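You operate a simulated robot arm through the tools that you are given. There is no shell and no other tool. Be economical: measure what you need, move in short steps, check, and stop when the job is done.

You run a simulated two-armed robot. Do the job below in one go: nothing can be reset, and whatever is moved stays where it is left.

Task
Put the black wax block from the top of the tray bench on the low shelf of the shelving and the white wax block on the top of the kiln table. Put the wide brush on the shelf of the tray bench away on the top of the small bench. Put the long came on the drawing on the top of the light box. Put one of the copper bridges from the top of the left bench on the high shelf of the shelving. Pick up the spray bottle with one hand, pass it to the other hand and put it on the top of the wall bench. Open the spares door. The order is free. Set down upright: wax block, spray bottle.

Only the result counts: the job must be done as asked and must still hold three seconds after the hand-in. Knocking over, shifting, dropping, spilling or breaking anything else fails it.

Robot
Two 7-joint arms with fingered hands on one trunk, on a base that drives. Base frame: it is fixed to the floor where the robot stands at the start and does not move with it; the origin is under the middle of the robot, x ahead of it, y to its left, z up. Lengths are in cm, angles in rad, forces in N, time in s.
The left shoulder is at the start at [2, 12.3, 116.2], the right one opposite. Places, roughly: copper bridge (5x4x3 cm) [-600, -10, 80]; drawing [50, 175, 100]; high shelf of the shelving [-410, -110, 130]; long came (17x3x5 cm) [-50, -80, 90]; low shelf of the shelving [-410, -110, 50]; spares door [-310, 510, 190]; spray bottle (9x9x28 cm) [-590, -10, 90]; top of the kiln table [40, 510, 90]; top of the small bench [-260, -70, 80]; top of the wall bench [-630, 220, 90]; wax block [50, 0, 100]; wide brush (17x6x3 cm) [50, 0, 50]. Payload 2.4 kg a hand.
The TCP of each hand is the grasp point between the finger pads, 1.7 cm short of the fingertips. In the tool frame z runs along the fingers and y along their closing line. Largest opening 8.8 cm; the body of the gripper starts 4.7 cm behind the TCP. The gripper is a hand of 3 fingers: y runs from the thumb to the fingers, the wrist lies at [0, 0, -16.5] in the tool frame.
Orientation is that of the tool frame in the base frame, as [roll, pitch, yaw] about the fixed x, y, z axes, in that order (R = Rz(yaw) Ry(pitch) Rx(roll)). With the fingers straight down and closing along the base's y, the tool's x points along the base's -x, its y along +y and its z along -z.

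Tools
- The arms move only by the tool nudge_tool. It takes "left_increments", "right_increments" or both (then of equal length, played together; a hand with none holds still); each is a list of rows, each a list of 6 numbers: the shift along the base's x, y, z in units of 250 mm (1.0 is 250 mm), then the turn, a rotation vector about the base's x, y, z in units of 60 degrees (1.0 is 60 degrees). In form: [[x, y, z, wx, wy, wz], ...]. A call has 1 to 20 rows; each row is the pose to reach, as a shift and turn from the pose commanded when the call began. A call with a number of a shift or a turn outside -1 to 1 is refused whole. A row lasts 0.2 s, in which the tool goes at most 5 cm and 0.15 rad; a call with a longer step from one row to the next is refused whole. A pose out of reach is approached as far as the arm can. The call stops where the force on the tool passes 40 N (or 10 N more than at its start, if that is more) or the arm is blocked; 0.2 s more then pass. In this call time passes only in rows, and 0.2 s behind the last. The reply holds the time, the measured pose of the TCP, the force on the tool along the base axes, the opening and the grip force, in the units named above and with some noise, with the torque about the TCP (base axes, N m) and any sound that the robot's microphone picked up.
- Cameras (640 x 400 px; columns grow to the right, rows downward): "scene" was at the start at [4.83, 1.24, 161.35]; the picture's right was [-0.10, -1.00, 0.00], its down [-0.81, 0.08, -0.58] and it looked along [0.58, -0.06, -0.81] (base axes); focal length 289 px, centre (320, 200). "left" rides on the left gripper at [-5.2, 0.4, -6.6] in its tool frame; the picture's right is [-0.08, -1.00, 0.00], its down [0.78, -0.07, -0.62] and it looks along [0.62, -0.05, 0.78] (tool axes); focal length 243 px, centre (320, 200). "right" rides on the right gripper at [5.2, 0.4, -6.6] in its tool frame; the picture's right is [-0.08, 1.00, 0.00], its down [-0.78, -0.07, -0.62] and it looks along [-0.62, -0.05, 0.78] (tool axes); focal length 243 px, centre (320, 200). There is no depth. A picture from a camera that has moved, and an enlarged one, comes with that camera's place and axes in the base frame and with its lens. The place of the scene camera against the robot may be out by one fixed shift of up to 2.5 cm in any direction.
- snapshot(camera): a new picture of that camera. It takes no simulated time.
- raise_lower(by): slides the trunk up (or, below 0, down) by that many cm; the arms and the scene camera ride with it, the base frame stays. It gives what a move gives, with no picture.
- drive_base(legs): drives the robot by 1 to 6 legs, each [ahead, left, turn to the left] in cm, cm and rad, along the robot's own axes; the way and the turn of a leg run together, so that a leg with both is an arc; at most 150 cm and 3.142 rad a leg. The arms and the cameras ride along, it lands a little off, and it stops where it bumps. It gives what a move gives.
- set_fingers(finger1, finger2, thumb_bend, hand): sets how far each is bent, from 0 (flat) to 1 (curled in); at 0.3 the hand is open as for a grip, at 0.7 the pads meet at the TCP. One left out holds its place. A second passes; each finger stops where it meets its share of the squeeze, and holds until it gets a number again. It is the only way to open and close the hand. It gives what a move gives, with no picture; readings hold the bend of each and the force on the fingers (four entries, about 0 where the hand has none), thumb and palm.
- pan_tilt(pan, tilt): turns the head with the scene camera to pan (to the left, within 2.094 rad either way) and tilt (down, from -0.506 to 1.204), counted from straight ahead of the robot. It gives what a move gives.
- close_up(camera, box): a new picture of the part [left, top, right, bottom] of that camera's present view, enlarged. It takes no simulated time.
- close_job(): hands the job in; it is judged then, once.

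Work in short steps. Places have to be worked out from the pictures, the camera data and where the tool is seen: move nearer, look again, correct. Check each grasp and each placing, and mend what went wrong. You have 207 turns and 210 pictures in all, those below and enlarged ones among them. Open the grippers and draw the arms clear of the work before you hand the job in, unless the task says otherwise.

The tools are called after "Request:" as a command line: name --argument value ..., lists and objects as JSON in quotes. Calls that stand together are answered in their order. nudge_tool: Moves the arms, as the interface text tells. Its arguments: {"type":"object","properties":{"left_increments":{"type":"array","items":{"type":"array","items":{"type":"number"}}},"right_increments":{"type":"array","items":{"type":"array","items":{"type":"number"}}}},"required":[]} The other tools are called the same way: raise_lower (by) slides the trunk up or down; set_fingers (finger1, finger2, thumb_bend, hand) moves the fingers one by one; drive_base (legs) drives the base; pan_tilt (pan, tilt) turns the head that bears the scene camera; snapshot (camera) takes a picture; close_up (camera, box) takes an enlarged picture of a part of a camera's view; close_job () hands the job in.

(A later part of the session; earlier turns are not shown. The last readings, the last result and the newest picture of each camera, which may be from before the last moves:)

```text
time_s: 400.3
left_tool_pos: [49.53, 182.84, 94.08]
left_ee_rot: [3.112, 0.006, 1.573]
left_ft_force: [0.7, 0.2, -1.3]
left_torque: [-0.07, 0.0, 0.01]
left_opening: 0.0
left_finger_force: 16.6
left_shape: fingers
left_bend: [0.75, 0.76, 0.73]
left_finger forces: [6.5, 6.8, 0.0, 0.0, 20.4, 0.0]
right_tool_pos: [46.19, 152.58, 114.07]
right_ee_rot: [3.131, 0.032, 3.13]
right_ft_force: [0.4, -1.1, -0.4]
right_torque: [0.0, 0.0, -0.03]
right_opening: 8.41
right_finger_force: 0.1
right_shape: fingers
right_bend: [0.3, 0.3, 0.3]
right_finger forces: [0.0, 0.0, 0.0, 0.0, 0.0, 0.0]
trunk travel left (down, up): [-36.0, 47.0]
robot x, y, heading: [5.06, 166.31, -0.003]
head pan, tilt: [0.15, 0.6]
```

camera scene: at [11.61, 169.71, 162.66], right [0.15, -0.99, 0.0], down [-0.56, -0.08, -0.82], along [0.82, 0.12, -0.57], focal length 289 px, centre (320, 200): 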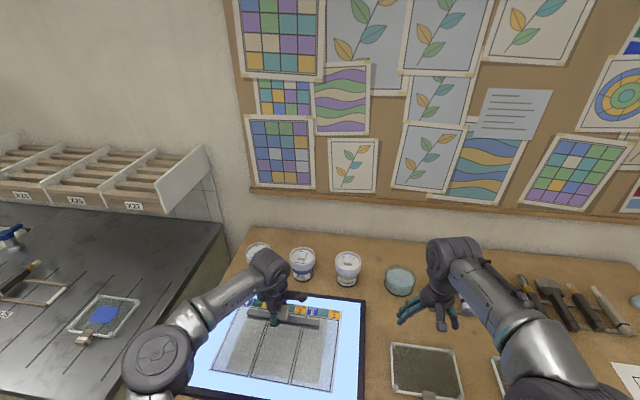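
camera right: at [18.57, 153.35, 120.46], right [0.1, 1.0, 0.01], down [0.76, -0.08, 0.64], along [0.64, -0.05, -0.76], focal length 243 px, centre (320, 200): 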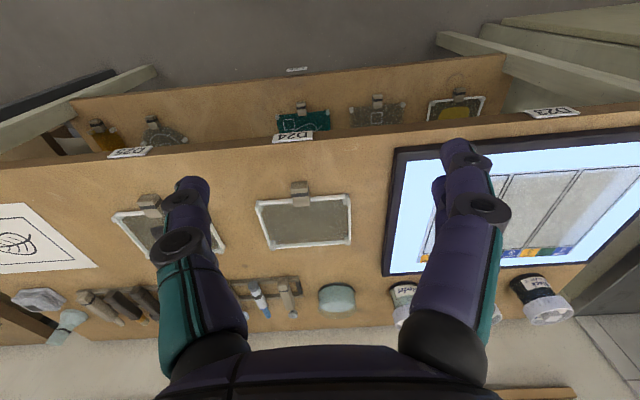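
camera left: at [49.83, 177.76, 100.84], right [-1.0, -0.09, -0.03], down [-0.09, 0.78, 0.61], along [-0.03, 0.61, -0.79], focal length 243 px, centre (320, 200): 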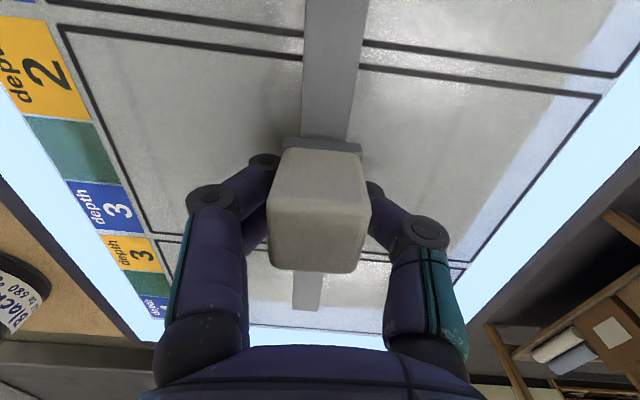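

One end rests (slight tilt). I lower another 0.3 cm and open the hand.

Request:
nudge_tool --left_increments '[[0, 0, -0.012, 0, 0, 0]]'

Request:
set_fingers --hand "left" --finger1 0.42 --finger2 0.42 --thumb_bend 0.42

Request:
nudge_tool --left_increments '[[0, 0, 0.08, 0, 0, 0], [0, 0, 0.2, 0, 0, 0], [0, 0, 0.35, 0, 0, 0], [0, 0, 0.5, 0, 0, 0], [0, 0, 0.65, 0, 0, 0]]'

Request:
snapshot --camera "left"

Request:
snapshot --camera "scene"

```text
time_s: 400.7
left_tool_pos: [49.39, 182.73, 94.02]
left_ee_rot: [3.108, 0.007, 1.573]
left_ft_force: [-0.4, 2.4, 17.0]
left_torque: [-0.03, 0.11, -0.03]
left_opening: 0.01
left_finger_force: 22.9
left_shape: fingers
left_bend: [0.76, 0.77, 0.77]
left_finger forces: [8.5, 10.3, 0.0, 0.0, 27.4, 0.1]
right_tool_pos: [45.95, 152.74, 114.12]
right_ee_rot: [3.129, 0.032, 3.127]
right_ft_force: [-0.3, -0.5, -0.2]
right_torque: [-0.03, 0.03, 0.02]
right_opening: 8.45
right_finger_force: 0.2
right_shape: fingers
right_bend: [0.3, 0.3, 0.3]
right_finger forces: [0.0, 0.0, 0.0, 0.1, 0.0, 0.1]
trunk travel left (down, up): [-36.0, 47.0]
robot x, y, heading: [5.12, 166.46, -0.006]
head pan, tilt: [0.15, 0.6]
```

```text
time_s: 401.2
left_tool_pos: [49.64, 182.72, 94.34]
left_ee_rot: [3.102, 0.01, 1.575]
left_ft_force: [3.4, 1.9, 33.5]
left_torque: [0.05, 0.61, -0.07]
left_opening: 4.1
left_finger_force: 17.1
left_shape: fingers
left_bend: [0.42, 0.42, 0.54]
left_finger forces: [0.0, 0.0, 0.0, 0.1, 34.2, 0.0]
right_tool_pos: [45.98, 152.66, 114.18]
right_ee_rot: [3.13, 0.032, 3.128]
right_ft_force: [0.6, -0.4, -0.7]
right_torque: [0.03, 0.02, 0.02]
right_opening: 8.41
right_finger_force: 0.0
right_shape: fingers
right_bend: [0.3, 0.3, 0.3]
right_finger forces: [0.1, 0.0, 0.0, 0.0, 0.1, 0.1]
trunk travel left (down, up): [-36.0, 47.0]
robot x, y, heading: [5.11, 166.74, 0.002]
head pan, tilt: [0.15, 0.6]
stopped (left hand): the force on the tool passed its limit at 42 N (the readings are from after the stop); the commanded pose is now the measured one
```

```text
time_s: 402.4
left_tool_pos: [49.81, 182.55, 110.28]
left_ee_rot: [3.109, 0.008, 1.575]
left_ft_force: [-0.6, -0.1, 0.3]
left_torque: [0.0, 0.01, 0.01]
left_opening: 5.74
left_finger_force: 0.0
left_shape: fingers
left_bend: [0.42, 0.42, 0.42]
left_finger forces: [0.0, 0.0, 0.1, 0.0, 0.1, 0.0]
right_tool_pos: [46.09, 152.67, 114.04]
right_ee_rot: [3.13, 0.031, 3.128]
right_ft_force: [-1.1, -0.2, 0.2]
right_torque: [0.0, 0.01, 0.02]
right_opening: 8.41
right_finger_force: 0.0
right_shape: fingers
right_bend: [0.3, 0.3, 0.3]
right_finger forces: [0.0, 0.0, 0.2, 0.1, 0.0, 0.0]
trunk travel left (down, up): [-36.0, 47.0]
robot x, y, heading: [5.32, 166.14, -0.0]
head pan, tilt: [0.15, 0.6]
```

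```text
60 pictures are left
camera left: at [50.13, 177.55, 116.76], right [-1.0, -0.09, -0.03], down [-0.09, 0.79, 0.61], along [-0.03, 0.61, -0.79], focal length 243 px, centre (320, 200)
```

left: 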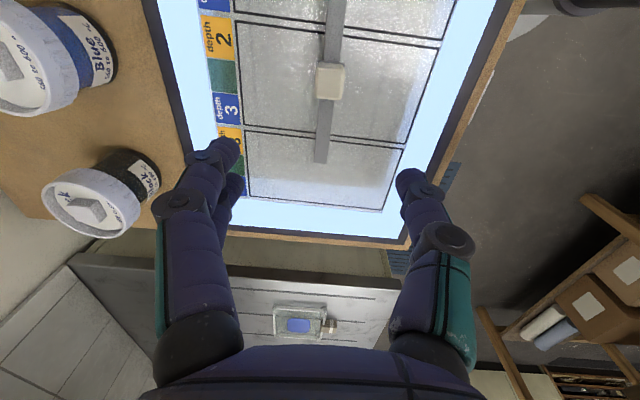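

```text
59 pictures are left
camera scene: at [11.53, 169.66, 162.66], right [0.15, -0.99, 0.0], down [-0.56, -0.08, -0.82], along [0.82, 0.12, -0.57], focal length 289 px, centre (320, 200)
```

scene: 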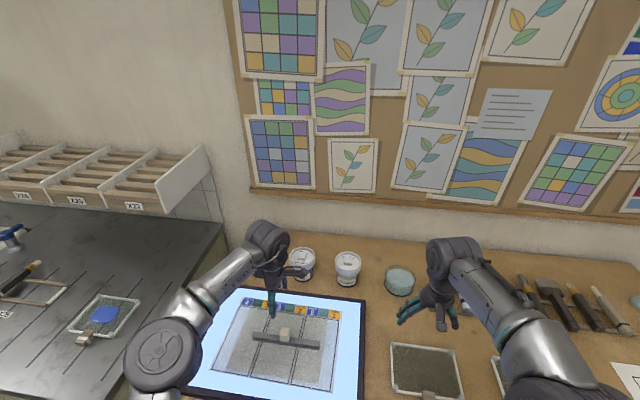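

The came lies on the drawing. Last is the wide brush: I back off, turn the left hand back, and go to the tray bench with the trunk lowered to look at its shelf.

Request:
drive_base --legs '[[-45, 0, 0]]'

Request:
nudge_tool --left_increments '[[0, 0, 0, 0, 0, 0.125], [0, 0, 0, 0, 0, 0.25], [0, 0, 0, 0, 0, 0.375], [0, 0, 0, 0, 0, 0.5], [0, 0, 0, 0, 0, 0.625], [0, 0, 0, 0, 0, 0.75]]'

Request:
nudge_tool --left_increments '[[0, 0, 0, 0, 0, 0.125], [0, 0, 0, 0, 0, 0.25], [0, 0, 0, 0, 0, 0.375], [0, 0, 0, 0, 0, 0.5], [0, 0, 0, 0, 0, 0.625], [0, 0, 0, 0, 0, 0.75]]'

Request:
drive_base --legs '[[0, -150, 0]]'

Request:
raise_lower --by -35.5

Request:
pan_tilt --pan 0.0 --tilt 0.5

Request:
snapshot --camera "scene"

```text
time_s: 405.1
left_tool_pos: [4.63, 182.69, 110.18]
left_ee_rot: [3.106, 0.007, 1.569]
left_ft_force: [-0.1, -0.2, -0.3]
left_torque: [-0.02, 0.0, 0.0]
left_opening: 5.79
left_finger_force: 0.0
left_shape: fingers
left_bend: [0.42, 0.42, 0.42]
left_finger forces: [0.0, 0.0, 0.0, 0.0, 0.0, 0.1]
right_tool_pos: [0.52, 152.82, 114.2]
right_ee_rot: [3.131, 0.032, 3.122]
right_ft_force: [0.8, 1.1, -0.1]
right_torque: [0.01, 0.0, 0.01]
right_opening: 8.45
right_finger_force: 0.2
right_shape: fingers
right_bend: [0.3, 0.3, 0.3]
right_finger forces: [0.1, 0.0, 0.0, 0.0, 0.1, 0.0]
trunk travel left (down, up): [-36.0, 47.0]
robot x, y, heading: [-40.26, 166.8, -0.012]
head pan, tilt: [0.15, 0.6]
```

```text
time_s: 406.5
left_tool_pos: [4.77, 182.66, 110.22]
left_ee_rot: [3.108, 0.008, 2.357]
left_ft_force: [-0.9, 0.0, -1.0]
left_torque: [-0.01, 0.02, -0.02]
left_opening: 5.78
left_finger_force: 0.0
left_shape: fingers
left_bend: [0.42, 0.42, 0.42]
left_finger forces: [0.0, 0.1, 0.0, 0.1, 0.0, 0.0]
right_tool_pos: [0.66, 152.73, 114.08]
right_ee_rot: [3.132, 0.032, 3.121]
right_ft_force: [-0.6, 0.3, 0.2]
right_torque: [0.01, 0.03, 0.01]
right_opening: 8.42
right_finger_force: 0.0
right_shape: fingers
right_bend: [0.3, 0.3, 0.3]
right_finger forces: [0.0, 0.0, 0.0, 0.1, 0.0, 0.0]
trunk travel left (down, up): [-36.0, 47.0]
robot x, y, heading: [-39.94, 167.01, -0.009]
head pan, tilt: [0.15, 0.6]
```

```text
time_s: 407.9
left_tool_pos: [4.59, 182.69, 110.19]
left_ee_rot: [3.107, 0.009, 3.14]
left_ft_force: [-0.2, -0.3, -0.6]
left_torque: [0.04, 0.0, 0.01]
left_opening: 5.75
left_finger_force: 0.0
left_shape: fingers
left_bend: [0.42, 0.42, 0.42]
left_finger forces: [0.0, 0.0, 0.0, 0.1, 0.1, 0.0]
right_tool_pos: [0.61, 152.69, 114.2]
right_ee_rot: [3.132, 0.032, 3.12]
right_ft_force: [-0.2, -0.1, 1.2]
right_torque: [-0.01, 0.01, 0.0]
right_opening: 8.42
right_finger_force: 0.1
right_shape: fingers
right_bend: [0.3, 0.3, 0.3]
right_finger forces: [0.1, 0.0, 0.0, 0.0, 0.0, 0.1]
trunk travel left (down, up): [-36.0, 47.0]
robot x, y, heading: [-39.73, 166.91, -0.017]
head pan, tilt: [0.15, 0.6]
```

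```text
time_s: 415.5
left_tool_pos: [3.24, 29.53, 110.26]
left_ee_rot: [3.106, 0.008, -3.14]
left_ft_force: [-0.1, 0.0, -0.9]
left_torque: [-0.02, -0.03, -0.03]
left_opening: 5.76
left_finger_force: 0.0
left_shape: fingers
left_bend: [0.42, 0.42, 0.42]
left_finger forces: [0.0, 0.0, 0.0, 0.0, 0.0, 0.1]
right_tool_pos: [-0.57, -0.48, 114.02]
right_ee_rot: [3.131, 0.029, 3.127]
right_ft_force: [-0.2, 0.0, -0.2]
right_torque: [0.0, 0.0, 0.0]
right_opening: 8.42
right_finger_force: 0.1
right_shape: fingers
right_bend: [0.3, 0.3, 0.3]
right_finger forces: [0.1, 0.1, 0.0, 0.0, 0.0, 0.0]
trunk travel left (down, up): [-36.0, 47.0]
robot x, y, heading: [-41.4, 13.32, -0.006]
head pan, tilt: [0.15, 0.6]
```

```text
time_s: 418.9
left_tool_pos: [3.36, 29.55, 74.76]
left_ee_rot: [3.108, 0.009, -3.141]
left_ft_force: [0.8, 0.4, -0.1]
left_torque: [0.01, 0.04, -0.03]
left_opening: 5.76
left_finger_force: 0.1
left_shape: fingers
left_bend: [0.42, 0.42, 0.42]
left_finger forces: [0.0, 0.1, 0.1, 0.0, 0.0, 0.1]
right_tool_pos: [-0.55, -0.47, 78.75]
right_ee_rot: [3.131, 0.032, 3.129]
right_ft_force: [-0.3, 0.8, -0.1]
right_torque: [0.02, -0.02, 0.02]
right_opening: 8.43
right_finger_force: 0.0
right_shape: fingers
right_bend: [0.3, 0.3, 0.3]
right_finger forces: [0.0, 0.1, 0.1, 0.0, 0.0, 0.1]
trunk travel left (down, up): [-0.5, 82.5]
robot x, y, heading: [-41.48, 13.32, -0.007]
head pan, tilt: [0.15, 0.6]
```

```text
time_s: 419.6
left_tool_pos: [3.25, 29.65, 74.8]
left_ee_rot: [3.109, 0.011, 3.141]
left_ft_force: [0.7, 0.5, -0.3]
left_torque: [0.01, 0.02, -0.02]
left_opening: 5.75
left_finger_force: 0.0
left_shape: fingers
left_bend: [0.42, 0.42, 0.42]
left_finger forces: [0.0, 0.0, 0.0, 0.1, 0.0, 0.1]
right_tool_pos: [-0.56, -0.35, 78.61]
right_ee_rot: [3.13, 0.032, 3.127]
right_ft_force: [-0.3, 0.0, 0.4]
right_torque: [0.01, 0.01, 0.02]
right_opening: 8.44
right_finger_force: 0.0
right_shape: fingers
right_bend: [0.3, 0.3, 0.3]
right_finger forces: [0.0, 0.1, 0.0, 0.1, 0.0, 0.1]
trunk travel left (down, up): [-0.5, 82.5]
robot x, y, heading: [-41.56, 13.46, -0.008]
head pan, tilt: [0.0, 0.499]
```

```text
58 pictures are left
camera scene: at [-34.74, 15.39, 128.07], right [0.0, -1.0, 0.0], down [-0.48, 0.0, -0.88], along [0.88, 0.0, -0.48], focal length 289 px, centre (320, 200)
```

scene: 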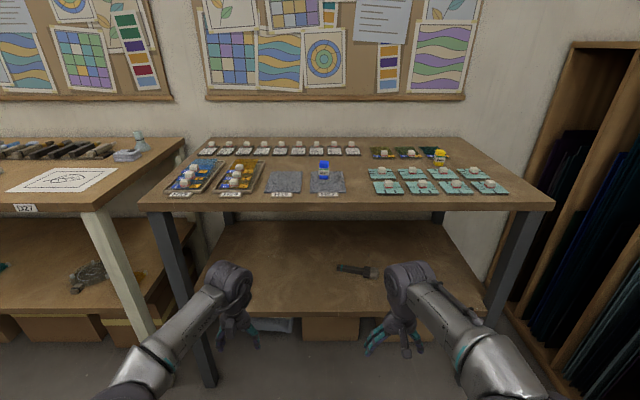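

The brush lies on the shelf at about [51, 1, 50], lengthwise along y. I zoom in.

Request:
close_up --camera "scene" --box '[310, 240, 410, 302]'

Request:
snapshot --camera "right"

```text
6.40 times, centred on (360, 271) of scene
camera zoom: at [-34.74, 15.39, 128.07], right [0.0, -1.0, 0.0], down [-0.48, 0.0, -0.88], along [0.88, 0.0, -0.48], focal length 1849 px, centre (64, -254)
```

zoom: 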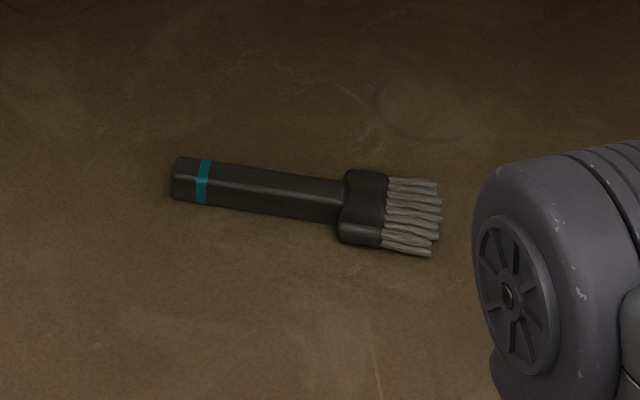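

```text
56 pictures are left
camera right: at [-6.02, 0.18, 84.99], right [0.1, 1.0, 0.01], down [0.76, -0.08, 0.64], along [0.64, -0.05, -0.76], focal length 243 px, centre (320, 200)
```

right: 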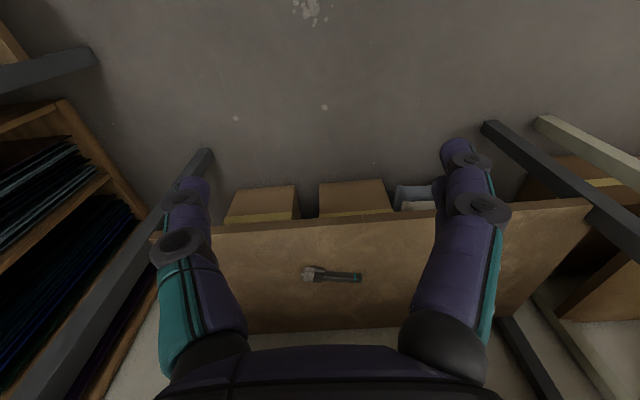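

I tuck the left hand to the side and turn the right hand by +90° so it can close across the handle.

Request:
nudge_tool --left_increments '[[-0.12, 0.12, 0, 0, 0, 0], [-0.25, 0.25, 0, 0, 0, 0], [-0.38, 0.38, 0, 0, 0, 0], [-0.5, 0.5, 0, 0, 0, 0], [-0.62, 0.62, 0, 0, 0, 0], [-0.75, 0.75, 0, 0, 0, 0]]' --right_increments '[[0, 0, 0, 0, 0, 0.125], [0, 0, 0, 0, 0, 0.25], [0, 0, 0, 0, 0, 0.375], [0, 0, 0, 0, 0, 0.5], [0, 0, 0, 0, 0, 0.625], [0, 0, 0, 0, 0, 0.75]]'

Request:
nudge_tool --left_increments '[[-0.05, 0.1, 0, 0, 0, 0], [-0.1, 0.2, 0, 0, 0, 0], [-0.15, 0.3, 0, 0, 0, 0], [-0.15, 0.3, 0, 0, 0, 0], [-0.15, 0.3, 0, 0, 0, 0], [-0.15, 0.3, 0, 0, 0, 0]]' --right_increments '[[0.03, 0.01, -0.12, 0, 0, 0.125], [0.06, 0.02, -0.25, 0, 0, 0.25], [0.08, 0.03, -0.37, 0, 0, 0.375], [0.1, 0.04, -0.5, 0, 0, 0.5], [0.12, 0.05, -0.62, 0, 0, 0.625], [0.12, 0.06, -0.72, 0, 0, 0.7]]'

Request:
snapshot --camera "scene"

Request:
snapshot --camera "right"

```text
time_s: 421.0
left_tool_pos: [-15.68, 48.45, 74.93]
left_ee_rot: [3.105, 0.008, -3.139]
left_ft_force: [-0.1, -0.5, 0.3]
left_torque: [0.04, -0.01, 0.01]
left_opening: 5.76
left_finger_force: 0.2
left_shape: fingers
left_bend: [0.42, 0.42, 0.42]
left_finger forces: [0.0, 0.0, 0.0, 0.0, 0.0, 0.0]
right_tool_pos: [-0.66, -0.54, 78.74]
right_ee_rot: [3.13, 0.031, -2.367]
right_ft_force: [0.2, -0.1, -0.1]
right_torque: [0.0, -0.01, 0.04]
right_opening: 8.42
right_finger_force: 0.0
right_shape: fingers
right_bend: [0.3, 0.3, 0.3]
right_finger forces: [0.1, 0.0, 0.0, 0.0, 0.0, 0.0]
trunk travel left (down, up): [-0.5, 82.5]
robot x, y, heading: [-41.35, 13.57, -0.009]
head pan, tilt: [0.0, 0.499]
```

```text
time_s: 422.4
left_tool_pos: [-17.14, 55.03, 73.24]
left_ee_rot: [-3.112, 0.008, 3.122]
left_ft_force: [0.2, -0.5, -0.4]
left_torque: [-0.02, 0.02, -0.02]
left_opening: 5.74
left_finger_force: 0.0
left_shape: fingers
left_bend: [0.42, 0.42, 0.42]
left_finger forces: [0.0, 0.1, 0.1, 0.0, 0.0, 0.0]
left hand out of reach, approached as far as the arm can: row 2, 3, 4
right_tool_pos: [2.53, 1.0, 60.73]
right_ee_rot: [3.133, 0.031, -1.635]
right_ft_force: [0.1, -0.5, 0.6]
right_torque: [0.01, -0.02, -0.01]
right_opening: 8.41
right_finger_force: 0.0
right_shape: fingers
right_bend: [0.3, 0.3, 0.3]
right_finger forces: [0.1, 0.1, 0.0, 0.0, 0.1, 0.1]
trunk travel left (down, up): [-0.5, 82.5]
robot x, y, heading: [-41.23, 13.6, -0.001]
head pan, tilt: [0.0, 0.499]
```

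```text
55 pictures are left
camera scene: at [-34.75, 15.4, 128.07], right [-0.01, -1.0, 0.0], down [-0.48, 0.0, -0.88], along [0.88, 0.0, -0.48], focal length 289 px, centre (320, 200)
```

scene: 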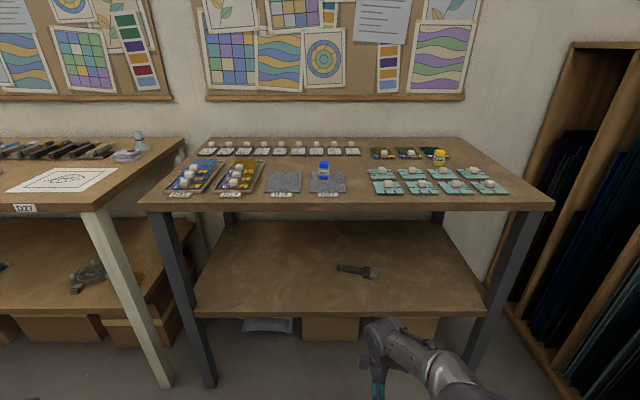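

```text
54 pictures are left
camera right: at [1.78, -4.18, 67.04], right [-0.99, 0.15, 0.01], down [0.12, 0.75, 0.65], along [0.09, 0.64, -0.76], focal length 243 px, centre (320, 200)
```

right: 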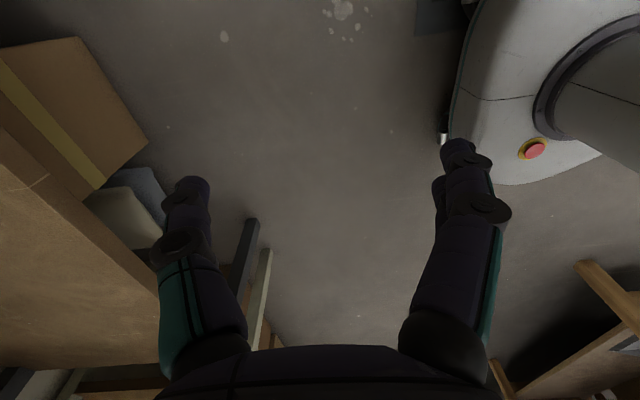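

The right hand is ready and low. I drive 28 cm ahead and check.

Request:
drive_base --legs '[[28, 0, 0]]'

Request:
snapshot --camera "right"

Request:
snapshot --camera "scene"

```text
time_s: 424.4
left_tool_pos: [10.93, 54.82, 73.25]
left_ee_rot: [-3.112, 0.01, 3.12]
left_ft_force: [0.1, 0.1, -0.5]
left_torque: [0.02, -0.01, -0.02]
left_opening: 5.75
left_finger_force: 0.0
left_shape: fingers
left_bend: [0.42, 0.42, 0.42]
left_finger forces: [0.1, 0.1, 0.0, 0.0, 0.1, 0.1]
right_tool_pos: [30.27, 0.75, 60.77]
right_ee_rot: [3.133, 0.032, -1.639]
right_ft_force: [-0.5, 0.9, -0.7]
right_torque: [0.02, -0.02, 0.0]
right_opening: 8.43
right_finger_force: 0.0
right_shape: fingers
right_bend: [0.3, 0.3, 0.3]
right_finger forces: [0.0, 0.1, 0.0, 0.0, 0.1, 0.1]
trunk travel left (down, up): [-0.5, 82.5]
robot x, y, heading: [-13.61, 13.28, -0.004]
head pan, tilt: [0.0, 0.499]
```

```text
53 pictures are left
camera right: at [29.62, -4.46, 67.07], right [-0.99, 0.15, 0.01], down [0.12, 0.75, 0.64], along [0.09, 0.64, -0.76], focal length 243 px, centre (320, 200)
```

right: 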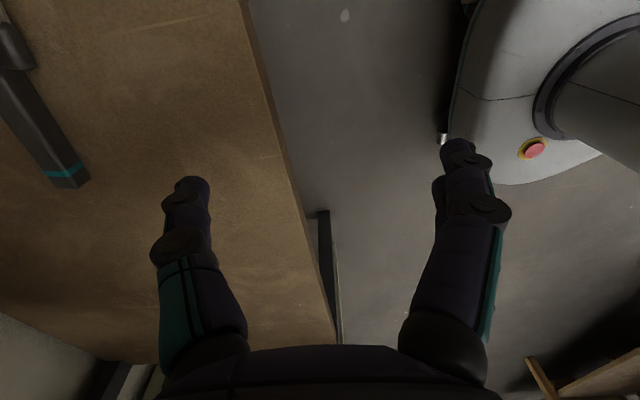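

```text
52 pictures are left
camera scene: at [-6.85, 15.2, 128.07], right [-0.01, -1.0, 0.0], down [-0.48, 0.0, -0.88], along [0.88, -0.01, -0.48], focal length 289 px, centre (320, 200)
```

scene: 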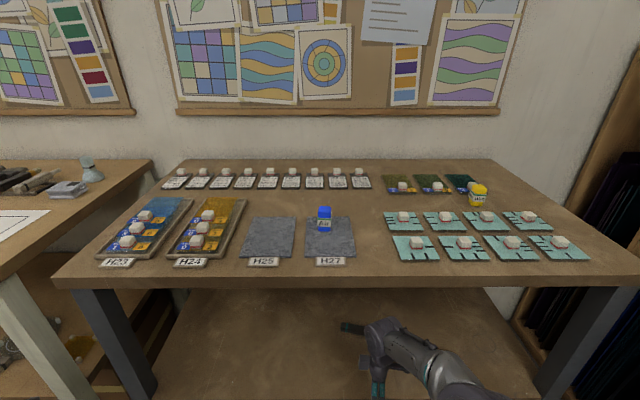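

Shelf edge is at x≈34; the handle's end is near [51, 5]. I go 14 cm further in.

Request:
drive_base --legs '[[14, 0, 0]]'

Request:
snapshot --camera "right"

Request:
snapshot --camera "scene"

```text
time_s: 425.8
left_tool_pos: [24.41, 54.41, 73.3]
left_ee_rot: [-3.115, 0.015, 3.111]
left_ft_force: [-0.9, 0.3, -1.0]
left_torque: [0.0, 0.0, 0.0]
left_opening: 5.8
left_finger_force: 0.1
left_shape: fingers
left_bend: [0.42, 0.42, 0.42]
left_finger forces: [0.0, 0.0, 0.0, 0.0, 0.1, 0.0]
right_tool_pos: [42.92, 0.33, 60.09]
right_ee_rot: [3.114, 0.028, -1.644]
right_ft_force: [-0.5, 0.8, -0.1]
right_torque: [0.01, 0.0, -0.03]
right_opening: 8.44
right_finger_force: 0.1
right_shape: fingers
right_bend: [0.3, 0.3, 0.3]
right_finger forces: [0.0, 0.0, 0.1, 0.0, 0.0, 0.0]
trunk travel left (down, up): [-0.5, 82.5]
robot x, y, heading: [-0.02, 13.04, -0.015]
head pan, tilt: [0.0, 0.499]
stopped in leg 1: the robot was blocked; the commanded pose is now the measured one
```

```text
51 pictures are left
camera right: at [42.26, -4.82, 66.51], right [-0.99, 0.16, 0.03], down [0.14, 0.76, 0.64], along [0.08, 0.64, -0.77], focal length 243 px, centre (320, 200)
```

right: 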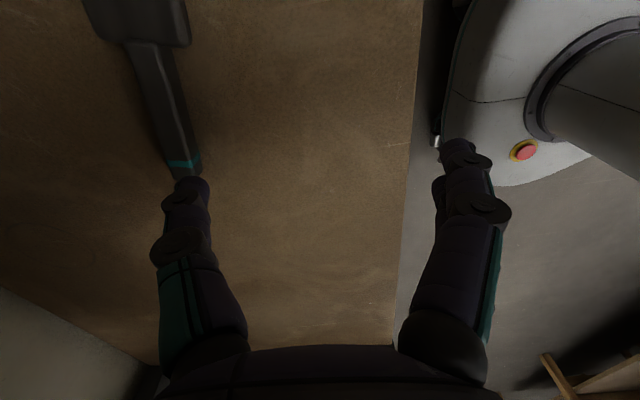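

```text
50 pictures are left
camera scene: at [6.08, 15.01, 128.11], right [-0.02, -1.0, 0.0], down [-0.48, 0.01, -0.88], along [0.88, -0.02, -0.48], focal length 289 px, centre (320, 200)
```

scene: 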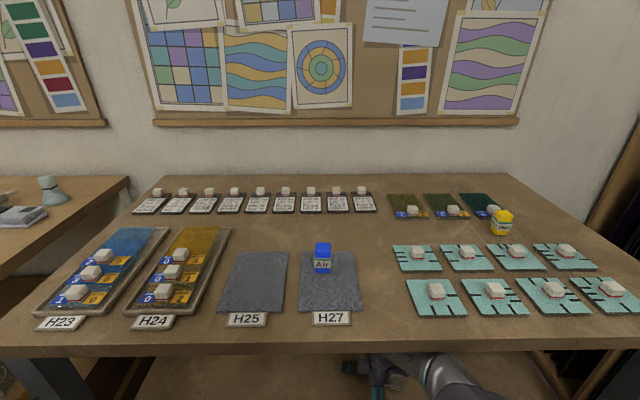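

The right forearm seems to have touched the bench's front edge from below (hand pushed back 1 cm). I back off 5 cm, lower the hand 5 cm, and look at the arm.

Request:
drive_base --legs '[[-5, 0, 0.015]]'

Request:
nudge_tool --right_increments '[[0, 0, -0.1, 0, 0, 0], [0, 0.01, -0.2, 0.017, 0, 0]]'

Request:
pan_tilt --pan -0.5 --tilt 1.0

Request:
snapshot --camera "scene"

Request:
snapshot --camera "left"

```text
time_s: 426.7
left_tool_pos: [18.92, 54.97, 73.23]
left_ee_rot: [-3.111, 0.012, 3.124]
left_ft_force: [-1.0, -0.7, -0.9]
left_torque: [0.0, 0.05, -0.03]
left_opening: 5.78
left_finger_force: 0.1
left_shape: fingers
left_bend: [0.42, 0.42, 0.42]
left_finger forces: [0.1, 0.1, 0.1, 0.0, 0.0, 0.0]
right_tool_pos: [38.47, 1.06, 60.03]
right_ee_rot: [3.112, 0.028, -1.627]
right_ft_force: [-0.4, 0.1, -0.4]
right_torque: [-0.02, 0.02, 0.03]
right_opening: 8.42
right_finger_force: 0.0
right_shape: fingers
right_bend: [0.3, 0.3, 0.3]
right_finger forces: [0.1, 0.0, 0.1, 0.0, 0.1, 0.0]
trunk travel left (down, up): [-0.5, 82.5]
robot x, y, heading: [-4.9, 12.89, -0.004]
head pan, tilt: [0.0, 0.499]
```

```text
time_s: 427.3
left_tool_pos: [19.0, 55.01, 73.37]
left_ee_rot: [-3.11, 0.01, 3.126]
left_ft_force: [-0.5, 0.6, -1.1]
left_torque: [-0.03, 0.05, -0.03]
left_opening: 5.77
left_finger_force: 0.1
left_shape: fingers
left_bend: [0.42, 0.42, 0.42]
left_finger forces: [0.0, 0.0, 0.0, 0.1, 0.0, 0.0]
right_tool_pos: [38.36, 1.56, 55.04]
right_ee_rot: [3.112, 0.044, -1.626]
right_ft_force: [0.0, -0.3, -0.2]
right_torque: [0.0, 0.0, -0.04]
right_opening: 8.44
right_finger_force: 0.0
right_shape: fingers
right_bend: [0.3, 0.3, 0.3]
right_finger forces: [0.0, 0.1, 0.1, 0.0, 0.1, 0.0]
trunk travel left (down, up): [-0.5, 82.5]
robot x, y, heading: [-5.3, 13.51, -0.003]
head pan, tilt: [0.0, 0.499]
```

```text
time_s: 428.2
left_tool_pos: [19.03, 54.86, 73.29]
left_ee_rot: [-3.114, 0.01, 3.126]
left_ft_force: [0.2, 0.7, 0.8]
left_torque: [-0.01, 0.01, 0.03]
left_opening: 5.76
left_finger_force: 0.1
left_shape: fingers
left_bend: [0.42, 0.42, 0.42]
left_finger forces: [0.1, 0.1, 0.0, 0.0, 0.0, 0.1]
right_tool_pos: [38.3, 1.54, 55.2]
right_ee_rot: [3.11, 0.047, -1.627]
right_ft_force: [0.0, -0.1, 0.7]
right_torque: [0.01, 0.0, 0.03]
right_opening: 8.41
right_finger_force: 0.0
right_shape: fingers
right_bend: [0.3, 0.3, 0.3]
right_finger forces: [0.0, 0.1, 0.0, 0.1, 0.1, 0.1]
trunk travel left (down, up): [-0.5, 82.5]
robot x, y, heading: [-5.16, 13.52, -0.001]
head pan, tilt: [-0.499, 1.0]
```

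```text
49 pictures are left
camera scene: at [-1.43, 11.87, 123.97], right [-0.48, -0.88, 0.0], down [-0.74, 0.4, -0.54], along [0.47, -0.26, -0.84], focal length 289 px, centre (320, 200)
```

scene: 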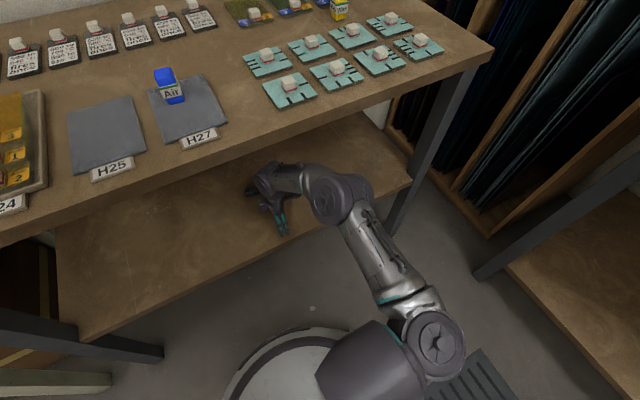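

```text
48 pictures are left
camera left: at [24.22, 55.58, 79.74], right [0.07, -1.0, 0.03], down [-0.79, -0.04, 0.61], along [-0.61, -0.07, -0.79], focal length 243 px, centre (320, 200)
```

left: 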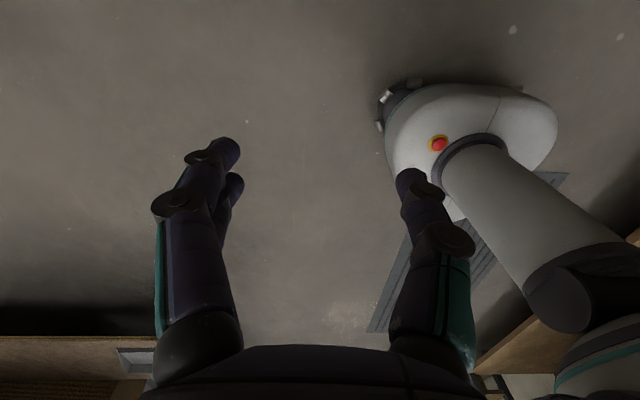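

The elbow near the bench edge is what limits; a straighter arm keeps it lower. The handle runs from ≈[53.4, 4.5] to [51.2, −4]. I extend the arm, align its yaw, lower slightly and then drive in.

Request:
nudge_tool --right_increments '[[0.07, -0.04, -0.02, 0, 0, -0.1], [0.14, -0.07, -0.04, 0, 0, -0.19]]'

Request:
snapshot --camera "scene"

```text
time_s: 428.8
left_tool_pos: [18.96, 54.79, 73.26]
left_ee_rot: [-3.113, 0.011, 3.126]
left_ft_force: [0.5, 0.1, 0.2]
left_torque: [-0.02, -0.01, -0.01]
left_opening: 5.78
left_finger_force: 0.0
left_shape: fingers
left_bend: [0.42, 0.42, 0.42]
left_finger forces: [0.1, 0.1, 0.0, 0.0, 0.0, 0.0]
right_tool_pos: [41.85, -0.28, 54.11]
right_ee_rot: [3.111, 0.045, -1.825]
right_ft_force: [0.1, -0.3, 0.4]
right_torque: [-0.04, -0.01, 0.0]
right_opening: 8.43
right_finger_force: 0.1
right_shape: fingers
right_bend: [0.3, 0.3, 0.3]
right_finger forces: [0.0, 0.1, 0.0, 0.0, 0.1, 0.1]
trunk travel left (down, up): [-0.5, 82.5]
robot x, y, heading: [-4.58, 13.43, -0.001]
head pan, tilt: [-0.499, 1.0]
```

```text
47 pictures are left
camera scene: at [-1.45, 11.87, 123.96], right [-0.48, -0.88, 0.0], down [-0.74, 0.4, -0.54], along [0.47, -0.26, -0.84], focal length 289 px, centre (320, 200)
```

scene: 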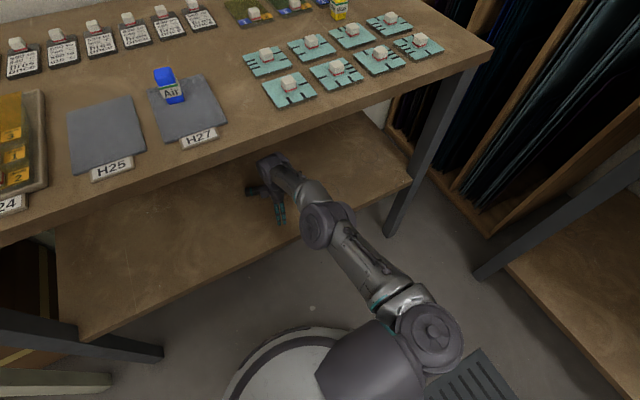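

The elbow is lower now. I raise the hand 2.5 cm to pass over the handle and drive 8 cm in.

Request:
nudge_tool --right_increments '[[0, 0, 0.1, 0, 0, 0]]'

Request:
drive_base --legs '[[8, 0, 0]]'

Request:
snapshot --camera "right"

Request:
snapshot --camera "scene"

```text
time_s: 429.2
left_tool_pos: [19.04, 54.99, 73.26]
left_ee_rot: [-3.114, 0.011, 3.127]
left_ft_force: [-0.3, 1.0, 0.0]
left_torque: [0.0, 0.02, -0.02]
left_opening: 5.78
left_finger_force: 0.1
left_shape: fingers
left_bend: [0.42, 0.42, 0.42]
left_finger forces: [0.1, 0.1, 0.0, 0.0, 0.1, 0.0]
right_tool_pos: [41.93, -0.17, 56.56]
right_ee_rot: [3.11, 0.045, -1.824]
right_ft_force: [0.0, -0.5, -0.3]
right_torque: [0.0, 0.01, 0.0]
right_opening: 8.45
right_finger_force: 0.2
right_shape: fingers
right_bend: [0.3, 0.3, 0.3]
right_finger forces: [0.0, 0.0, 0.0, 0.0, 0.1, 0.1]
trunk travel left (down, up): [-0.5, 82.5]
robot x, y, heading: [-4.87, 13.17, 0.0]
head pan, tilt: [-0.499, 1.0]
```

```text
time_s: 430.3
left_tool_pos: [26.92, 54.91, 73.24]
left_ee_rot: [-3.114, 0.01, 3.129]
left_ft_force: [0.5, -0.4, 0.6]
left_torque: [0.0, 0.01, -0.03]
left_opening: 5.76
left_finger_force: 0.1
left_shape: fingers
left_bend: [0.42, 0.42, 0.42]
left_finger forces: [0.1, 0.0, 0.0, 0.0, 0.0, 0.0]
right_tool_pos: [49.78, -0.2, 56.46]
right_ee_rot: [3.111, 0.045, -1.825]
right_ft_force: [-0.4, 0.2, 0.4]
right_torque: [0.0, -0.01, 0.0]
right_opening: 8.44
right_finger_force: 0.1
right_shape: fingers
right_bend: [0.3, 0.3, 0.3]
right_finger forces: [0.1, 0.0, 0.0, 0.0, 0.0, 0.1]
trunk travel left (down, up): [-0.5, 82.5]
robot x, y, heading: [3.01, 13.15, 0.001]
head pan, tilt: [-0.499, 1.0]
```

```text
46 pictures are left
camera right: at [48.16, -5.34, 62.9], right [-0.94, 0.33, 0.03], down [0.27, 0.71, 0.65], along [0.19, 0.63, -0.76], focal length 243 px, centre (320, 200)
```

right: 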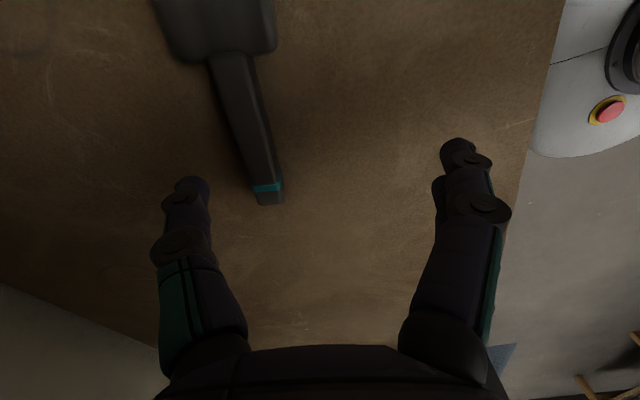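

```text
45 pictures are left
camera scene: at [6.44, 11.87, 123.96], right [-0.48, -0.88, 0.0], down [-0.74, 0.4, -0.54], along [0.47, -0.26, -0.84], focal length 289 px, centre (320, 200)
```

scene: 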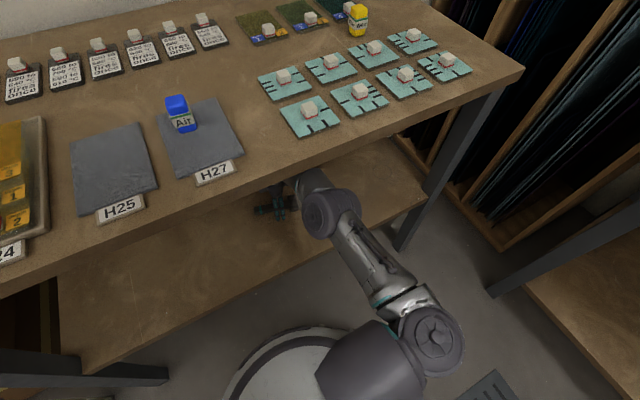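

The handle passes under the hand's left part, centre ≈[52.8, −0.8]. I drive 3 cm further and look.

Request:
drive_base --legs '[[3, 0, 0]]'

Request:
nudge_tool --right_increments '[[0, -0.02, 0, 0, 0, -0.12]]'

Request:
snapshot --camera "right"

```text
time_s: 431.1
left_tool_pos: [29.89, 54.94, 73.09]
left_ee_rot: [-3.112, 0.009, 3.125]
left_ft_force: [-0.2, 0.2, -0.1]
left_torque: [0.01, -0.01, 0.0]
left_opening: 5.78
left_finger_force: 0.2
left_shape: fingers
left_bend: [0.42, 0.42, 0.42]
left_finger forces: [0.1, 0.1, 0.1, 0.1, 0.0, 0.1]
right_tool_pos: [52.84, -0.16, 56.49]
right_ee_rot: [3.111, 0.046, -1.826]
right_ft_force: [-0.5, 0.1, 0.4]
right_torque: [0.02, -0.02, -0.01]
right_opening: 8.43
right_finger_force: 0.1
right_shape: fingers
right_bend: [0.3, 0.3, 0.3]
right_finger forces: [0.0, 0.0, 0.0, 0.0, 0.0, 0.0]
trunk travel left (down, up): [-0.5, 82.5]
robot x, y, heading: [5.89, 13.06, -0.007]
head pan, tilt: [-0.499, 1.0]
```

```text
time_s: 431.5
left_tool_pos: [30.0, 55.0, 73.27]
left_ee_rot: [-3.112, 0.011, 3.125]
left_ft_force: [-0.2, 0.3, 1.4]
left_torque: [-0.01, 0.0, 0.04]
left_opening: 5.78
left_finger_force: 0.1
left_shape: fingers
left_bend: [0.42, 0.42, 0.42]
left_finger forces: [0.0, 0.1, 0.2, 0.0, 0.0, 0.0]
right_tool_pos: [52.83, -0.76, 56.74]
right_ee_rot: [3.112, 0.046, -1.953]
right_ft_force: [-0.7, -0.8, -0.7]
right_torque: [0.02, 0.0, 0.0]
right_opening: 8.43
right_finger_force: 0.0
right_shape: fingers
right_bend: [0.3, 0.3, 0.3]
right_finger forces: [0.0, 0.0, 0.0, 0.0, 0.0, 0.0]
trunk travel left (down, up): [-0.5, 82.5]
robot x, y, heading: [5.32, 13.43, -0.001]
head pan, tilt: [-0.499, 1.0]
```

```text
44 pictures are left
camera right: at [50.59, -5.61, 62.94], right [-0.89, 0.45, 0.03], down [0.36, 0.67, 0.65], along [0.27, 0.6, -0.76], focal length 243 px, centre (320, 200)
```

right: 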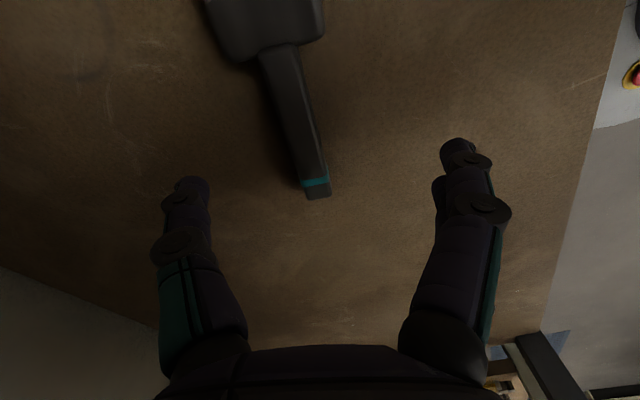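

The handle runs ~1.2 cm toward the far side of the hand's middle. I drive 2.3 cm more so the arm keeps reach when lowering.

Request:
drive_base --legs '[[2.3, 0, 0]]'

Request:
nudge_tool --right_increments '[[-0.044, -0.012, -0.06, 0, 0, -0.06], [-0.044, -0.012, -0.1, 0, 0, -0.06]]'

Request:
snapshot --camera "right"

```text
time_s: 432.3
left_tool_pos: [30.4, 54.93, 73.37]
left_ee_rot: [-3.112, 0.008, 3.13]
left_ft_force: [0.2, 0.9, 0.4]
left_torque: [0.04, -0.01, -0.02]
left_opening: 5.75
left_finger_force: 0.1
left_shape: fingers
left_bend: [0.42, 0.42, 0.42]
left_finger forces: [0.0, 0.1, 0.0, 0.0, 0.1, 0.0]
right_tool_pos: [54.09, -0.44, 56.7]
right_ee_rot: [3.115, 0.05, -1.945]
right_ft_force: [0.0, 0.2, -0.2]
right_torque: [0.0, 0.02, 0.03]
right_opening: 8.41
right_finger_force: 0.0
right_shape: fingers
right_bend: [0.3, 0.3, 0.3]
right_finger forces: [0.0, 0.1, 0.0, 0.0, 0.1, 0.0]
trunk travel left (down, up): [-0.5, 82.5]
robot x, y, heading: [7.22, 13.15, 0.007]
head pan, tilt: [-0.499, 1.0]
stopped in leg 1: the robot was blocked; the commanded pose is now the measured one
```

```text
time_s: 432.9
left_tool_pos: [30.31, 55.0, 73.49]
left_ee_rot: [-3.11, 0.009, 3.13]
left_ft_force: [-0.1, 0.5, -0.3]
left_torque: [0.01, 0.0, -0.02]
left_opening: 5.79
left_finger_force: 0.0
left_shape: fingers
left_bend: [0.42, 0.42, 0.42]
left_finger forces: [0.0, 0.1, 0.0, 0.0, 0.0, 0.0]
right_tool_pos: [52.74, -0.83, 54.31]
right_ee_rot: [3.115, 0.049, -2.012]
right_ft_force: [0.2, 0.8, -0.1]
right_torque: [-0.01, 0.01, -0.01]
right_opening: 8.45
right_finger_force: 0.1
right_shape: fingers
right_bend: [0.3, 0.3, 0.3]
right_finger forces: [0.0, 0.1, 0.1, 0.0, 0.0, 0.0]
trunk travel left (down, up): [-0.5, 82.5]
robot x, y, heading: [6.86, 13.23, 0.009]
head pan, tilt: [-0.499, 1.0]
```

```text
43 pictures are left
camera right: at [50.26, -5.62, 60.63], right [-0.87, 0.5, 0.03], down [0.39, 0.64, 0.66], along [0.31, 0.58, -0.75], focal length 243 px, centre (320, 200)
```

right: 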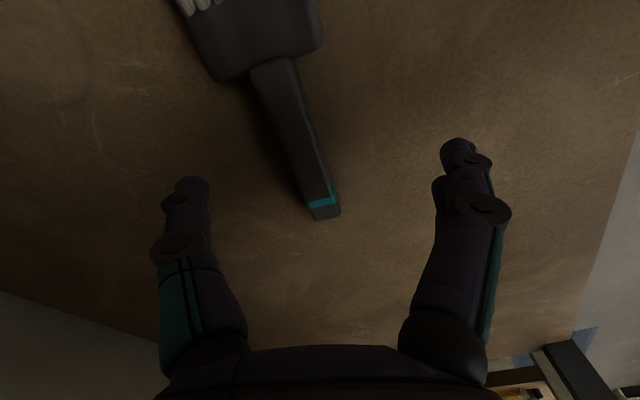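

The base met something at x≈7.2, so that's the limit. I shift the hand [+0.5, −1.0] over the handle and lower to z≈52.8.

Request:
nudge_tool --right_increments '[[0.02, -0.04, -0.03, 0, 0, 0], [0.022, -0.04, -0.06, 0, 0, 0]]'

Request:
snapshot --camera "right"

```text
time_s: 433.5
left_tool_pos: [30.46, 54.9, 73.29]
left_ee_rot: [-3.109, 0.009, 3.131]
left_ft_force: [-0.7, 1.0, -1.0]
left_torque: [0.01, -0.01, 0.0]
left_opening: 5.76
left_finger_force: 0.0
left_shape: fingers
left_bend: [0.42, 0.42, 0.42]
left_finger forces: [0.1, 0.1, 0.1, 0.0, 0.0, 0.0]
right_tool_pos: [53.39, -1.8, 52.74]
right_ee_rot: [3.116, 0.048, -2.009]
right_ft_force: [-1.2, 0.1, 0.6]
right_torque: [0.02, -0.01, 0.01]
right_opening: 8.42
right_finger_force: 0.0
right_shape: fingers
right_bend: [0.3, 0.3, 0.3]
right_finger forces: [0.0, 0.0, 0.0, 0.0, 0.0, 0.1]
trunk travel left (down, up): [-0.5, 82.5]
robot x, y, heading: [6.94, 12.89, 0.006]
head pan, tilt: [-0.499, 1.0]
```

```text
42 pictures are left
camera right: at [50.8, -6.55, 59.03], right [-0.87, 0.5, 0.03], down [0.39, 0.64, 0.66], along [0.31, 0.58, -0.75], focal length 243 px, centre (320, 200)
```

right: 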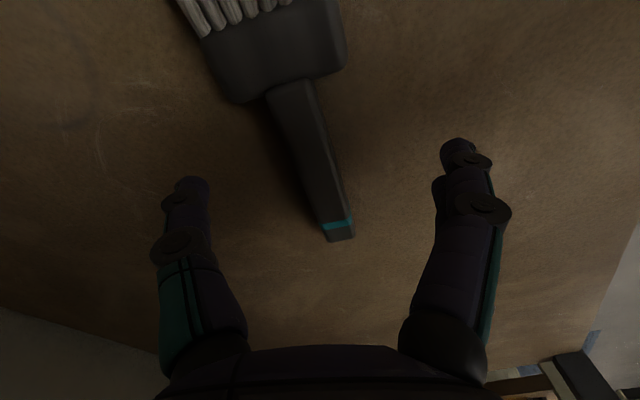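

Centred; the hand is over-rotated by ~12°. I turn back, lower 0.6 cm and close.

Request:
nudge_tool --right_increments '[[0, 0, -0.012, 0, 0, 0.1], [0, 0, -0.024, 0, 0, 0.2]]'

Request:
set_fingers --hand "right" --finger1 0.72 --finger2 0.72 --thumb_bend 0.72

Request:
snapshot --camera "right"

```text
time_s: 434.1
left_tool_pos: [30.47, 54.95, 73.35]
left_ee_rot: [-3.11, 0.009, 3.132]
left_ft_force: [0.2, 0.0, -0.1]
left_torque: [0.02, 0.0, 0.02]
left_opening: 5.77
left_finger_force: 0.1
left_shape: fingers
left_bend: [0.42, 0.42, 0.42]
left_finger forces: [0.1, 0.0, 0.0, 0.1, 0.1, 0.0]
right_tool_pos: [53.43, -1.77, 52.05]
right_ee_rot: [3.117, 0.047, -1.8]
right_ft_force: [1.0, -0.2, -0.3]
right_torque: [0.03, 0.01, -0.01]
right_opening: 8.44
right_finger_force: 0.1
right_shape: fingers
right_bend: [0.3, 0.3, 0.3]
right_finger forces: [0.1, 0.0, 0.0, 0.1, 0.0, 0.1]
trunk travel left (down, up): [-0.5, 82.5]
robot x, y, heading: [7.08, 12.99, 0.005]
head pan, tilt: [-0.499, 1.0]
```

```text
time_s: 435.1
left_tool_pos: [30.4, 54.89, 73.28]
left_ee_rot: [-3.111, 0.011, 3.13]
left_ft_force: [0.3, -0.4, 0.3]
left_torque: [0.0, -0.03, 0.03]
left_opening: 5.76
left_finger_force: 0.1
left_shape: fingers
left_bend: [0.42, 0.42, 0.42]
left_finger forces: [0.0, 0.0, 0.1, 0.0, 0.1, 0.1]
right_tool_pos: [53.34, -1.69, 52.19]
right_ee_rot: [3.116, 0.047, -1.8]
right_ft_force: [-1.2, 0.0, -0.8]
right_torque: [0.02, 0.01, 0.0]
right_opening: 0.01
right_finger_force: 0.0
right_shape: fingers
right_bend: [0.72, 0.72, 0.72]
right_finger forces: [0.0, 0.0, 0.0, 0.0, 0.0, 0.1]
trunk travel left (down, up): [-0.5, 82.5]
robot x, y, heading: [7.08, 13.28, 0.011]
head pan, tilt: [-0.499, 1.0]
```

```text
41 pictures are left
camera right: at [51.91, -7.0, 58.44], right [-0.95, 0.31, 0.03], down [0.25, 0.71, 0.66], along [0.18, 0.63, -0.75], focal length 243 px, centre (320, 200)
```

right: 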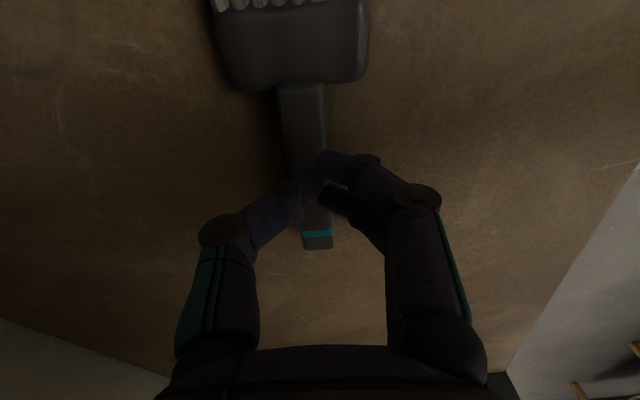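

The fingers closed above the handle: too high. I reopen, lower in small steps until the tips touch the shelf.

Request:
set_fingers --hand "right" --finger1 0.42 --finger2 0.42 --thumb_bend 0.42

Request:
nudge_tool --right_increments '[[0, 0, -0.02, 0, 0, 0], [0, 0, -0.04, 0, 0, 0]]'

Request:
snapshot --camera "right"

```text
time_s: 436.1
left_tool_pos: [30.42, 55.01, 73.26]
left_ee_rot: [-3.11, 0.008, 3.132]
left_ft_force: [-0.4, 0.4, 0.1]
left_torque: [-0.01, 0.0, -0.02]
left_opening: 5.77
left_finger_force: 0.1
left_shape: fingers
left_bend: [0.42, 0.42, 0.42]
left_finger forces: [0.0, 0.0, 0.0, 0.1, 0.0, 0.0]
right_tool_pos: [53.4, -1.87, 52.07]
right_ee_rot: [3.114, 0.047, -1.802]
right_ft_force: [0.6, -0.4, 1.5]
right_torque: [0.01, -0.03, 0.0]
right_opening: 5.76
right_finger_force: 0.1
right_shape: fingers
right_bend: [0.42, 0.42, 0.42]
right_finger forces: [0.0, 0.0, 0.0, 0.1, 0.1, 0.0]
trunk travel left (down, up): [-0.5, 82.5]
robot x, y, heading: [7.03, 13.26, 0.005]
head pan, tilt: [-0.499, 1.0]
```

```text
time_s: 436.7
left_tool_pos: [30.38, 54.94, 73.3]
left_ee_rot: [-3.111, 0.009, 3.131]
left_ft_force: [0.4, 0.6, 0.0]
left_torque: [0.01, 0.02, 0.03]
left_opening: 5.77
left_finger_force: 0.0
left_shape: fingers
left_bend: [0.42, 0.42, 0.42]
left_finger forces: [0.0, 0.0, 0.1, 0.1, 0.1, 0.0]
right_tool_pos: [53.4, -1.61, 51.26]
right_ee_rot: [3.114, 0.048, -1.8]
right_ft_force: [0.2, 0.3, -0.7]
right_torque: [0.0, 0.05, 0.0]
right_opening: 5.75
right_finger_force: 0.1
right_shape: fingers
right_bend: [0.42, 0.42, 0.42]
right_finger forces: [0.1, 0.0, 0.0, 0.1, 0.0, 0.1]
trunk travel left (down, up): [-0.5, 82.5]
robot x, y, heading: [6.98, 13.41, 0.005]
head pan, tilt: [-0.499, 1.0]
```

```text
40 pictures are left
camera right: at [51.87, -6.93, 57.53], right [-0.95, 0.31, 0.03], down [0.25, 0.71, 0.66], along [0.18, 0.63, -0.75], focal length 243 px, centre (320, 200)
```

right: 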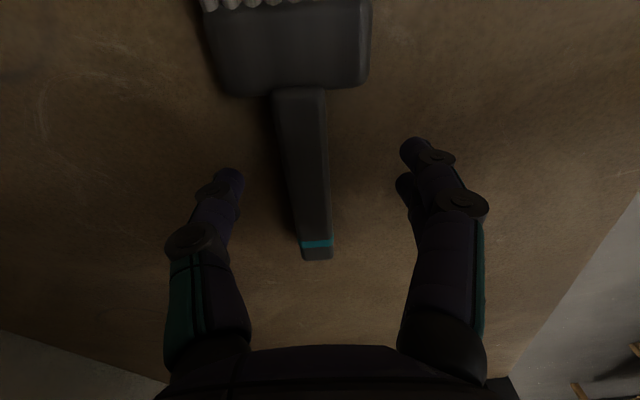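

No contact yet. I lower further in 0.4 cm steps.

Request:
nudge_tool --right_increments '[[0, 0, -0.018, 0, 0, 0], [0, 0, -0.034, 0, 0, 0]]'

Request:
nudge_tool --right_increments '[[0, 0, -0.014, 0, 0, 0]]'

```text
time_s: 437.3
left_tool_pos: [30.32, 55.0, 73.28]
left_ee_rot: [-3.11, 0.009, 3.13]
left_ft_force: [0.9, 0.5, 0.0]
left_torque: [-0.03, -0.01, -0.03]
left_opening: 5.75
left_finger_force: 0.1
left_shape: fingers
left_bend: [0.42, 0.42, 0.42]
left_finger forces: [0.0, 0.1, 0.0, 0.0, 0.0, 0.0]
right_tool_pos: [53.3, -1.89, 50.53]
right_ee_rot: [3.116, 0.047, -1.8]
right_ft_force: [-0.9, -0.1, 0.5]
right_torque: [-0.05, -0.01, 0.01]
right_opening: 5.75
right_finger_force: 0.1
right_shape: fingers
right_bend: [0.42, 0.42, 0.42]
right_finger forces: [0.1, 0.0, 0.0, 0.0, 0.1, 0.1]
trunk travel left (down, up): [-0.5, 82.5]
robot x, y, heading: [7.18, 13.31, 0.009]
head pan, tilt: [-0.499, 1.0]
```

```text
time_s: 437.7
left_tool_pos: [30.37, 55.02, 73.32]
left_ee_rot: [-3.11, 0.008, 3.131]
left_ft_force: [-0.1, 0.6, 0.1]
left_torque: [-0.02, -0.01, 0.0]
left_opening: 5.77
left_finger_force: 0.1
left_shape: fingers
left_bend: [0.42, 0.42, 0.42]
left_finger forces: [0.1, 0.0, 0.0, 0.1, 0.0, 0.0]
right_tool_pos: [53.02, -1.84, 50.19]
right_ee_rot: [3.115, 0.046, -1.802]
right_ft_force: [0.3, 0.4, -0.3]
right_torque: [0.01, 0.01, -0.02]
right_opening: 5.78
right_finger_force: 0.0
right_shape: fingers
right_bend: [0.42, 0.42, 0.42]
right_finger forces: [0.1, 0.0, 0.0, 0.0, 0.0, 0.0]
right hand out of reach, approached as far as the arm can: row 1
trunk travel left (down, up): [-0.5, 82.5]
robot x, y, heading: [7.05, 13.44, 0.007]
head pan, tilt: [-0.499, 1.0]
```

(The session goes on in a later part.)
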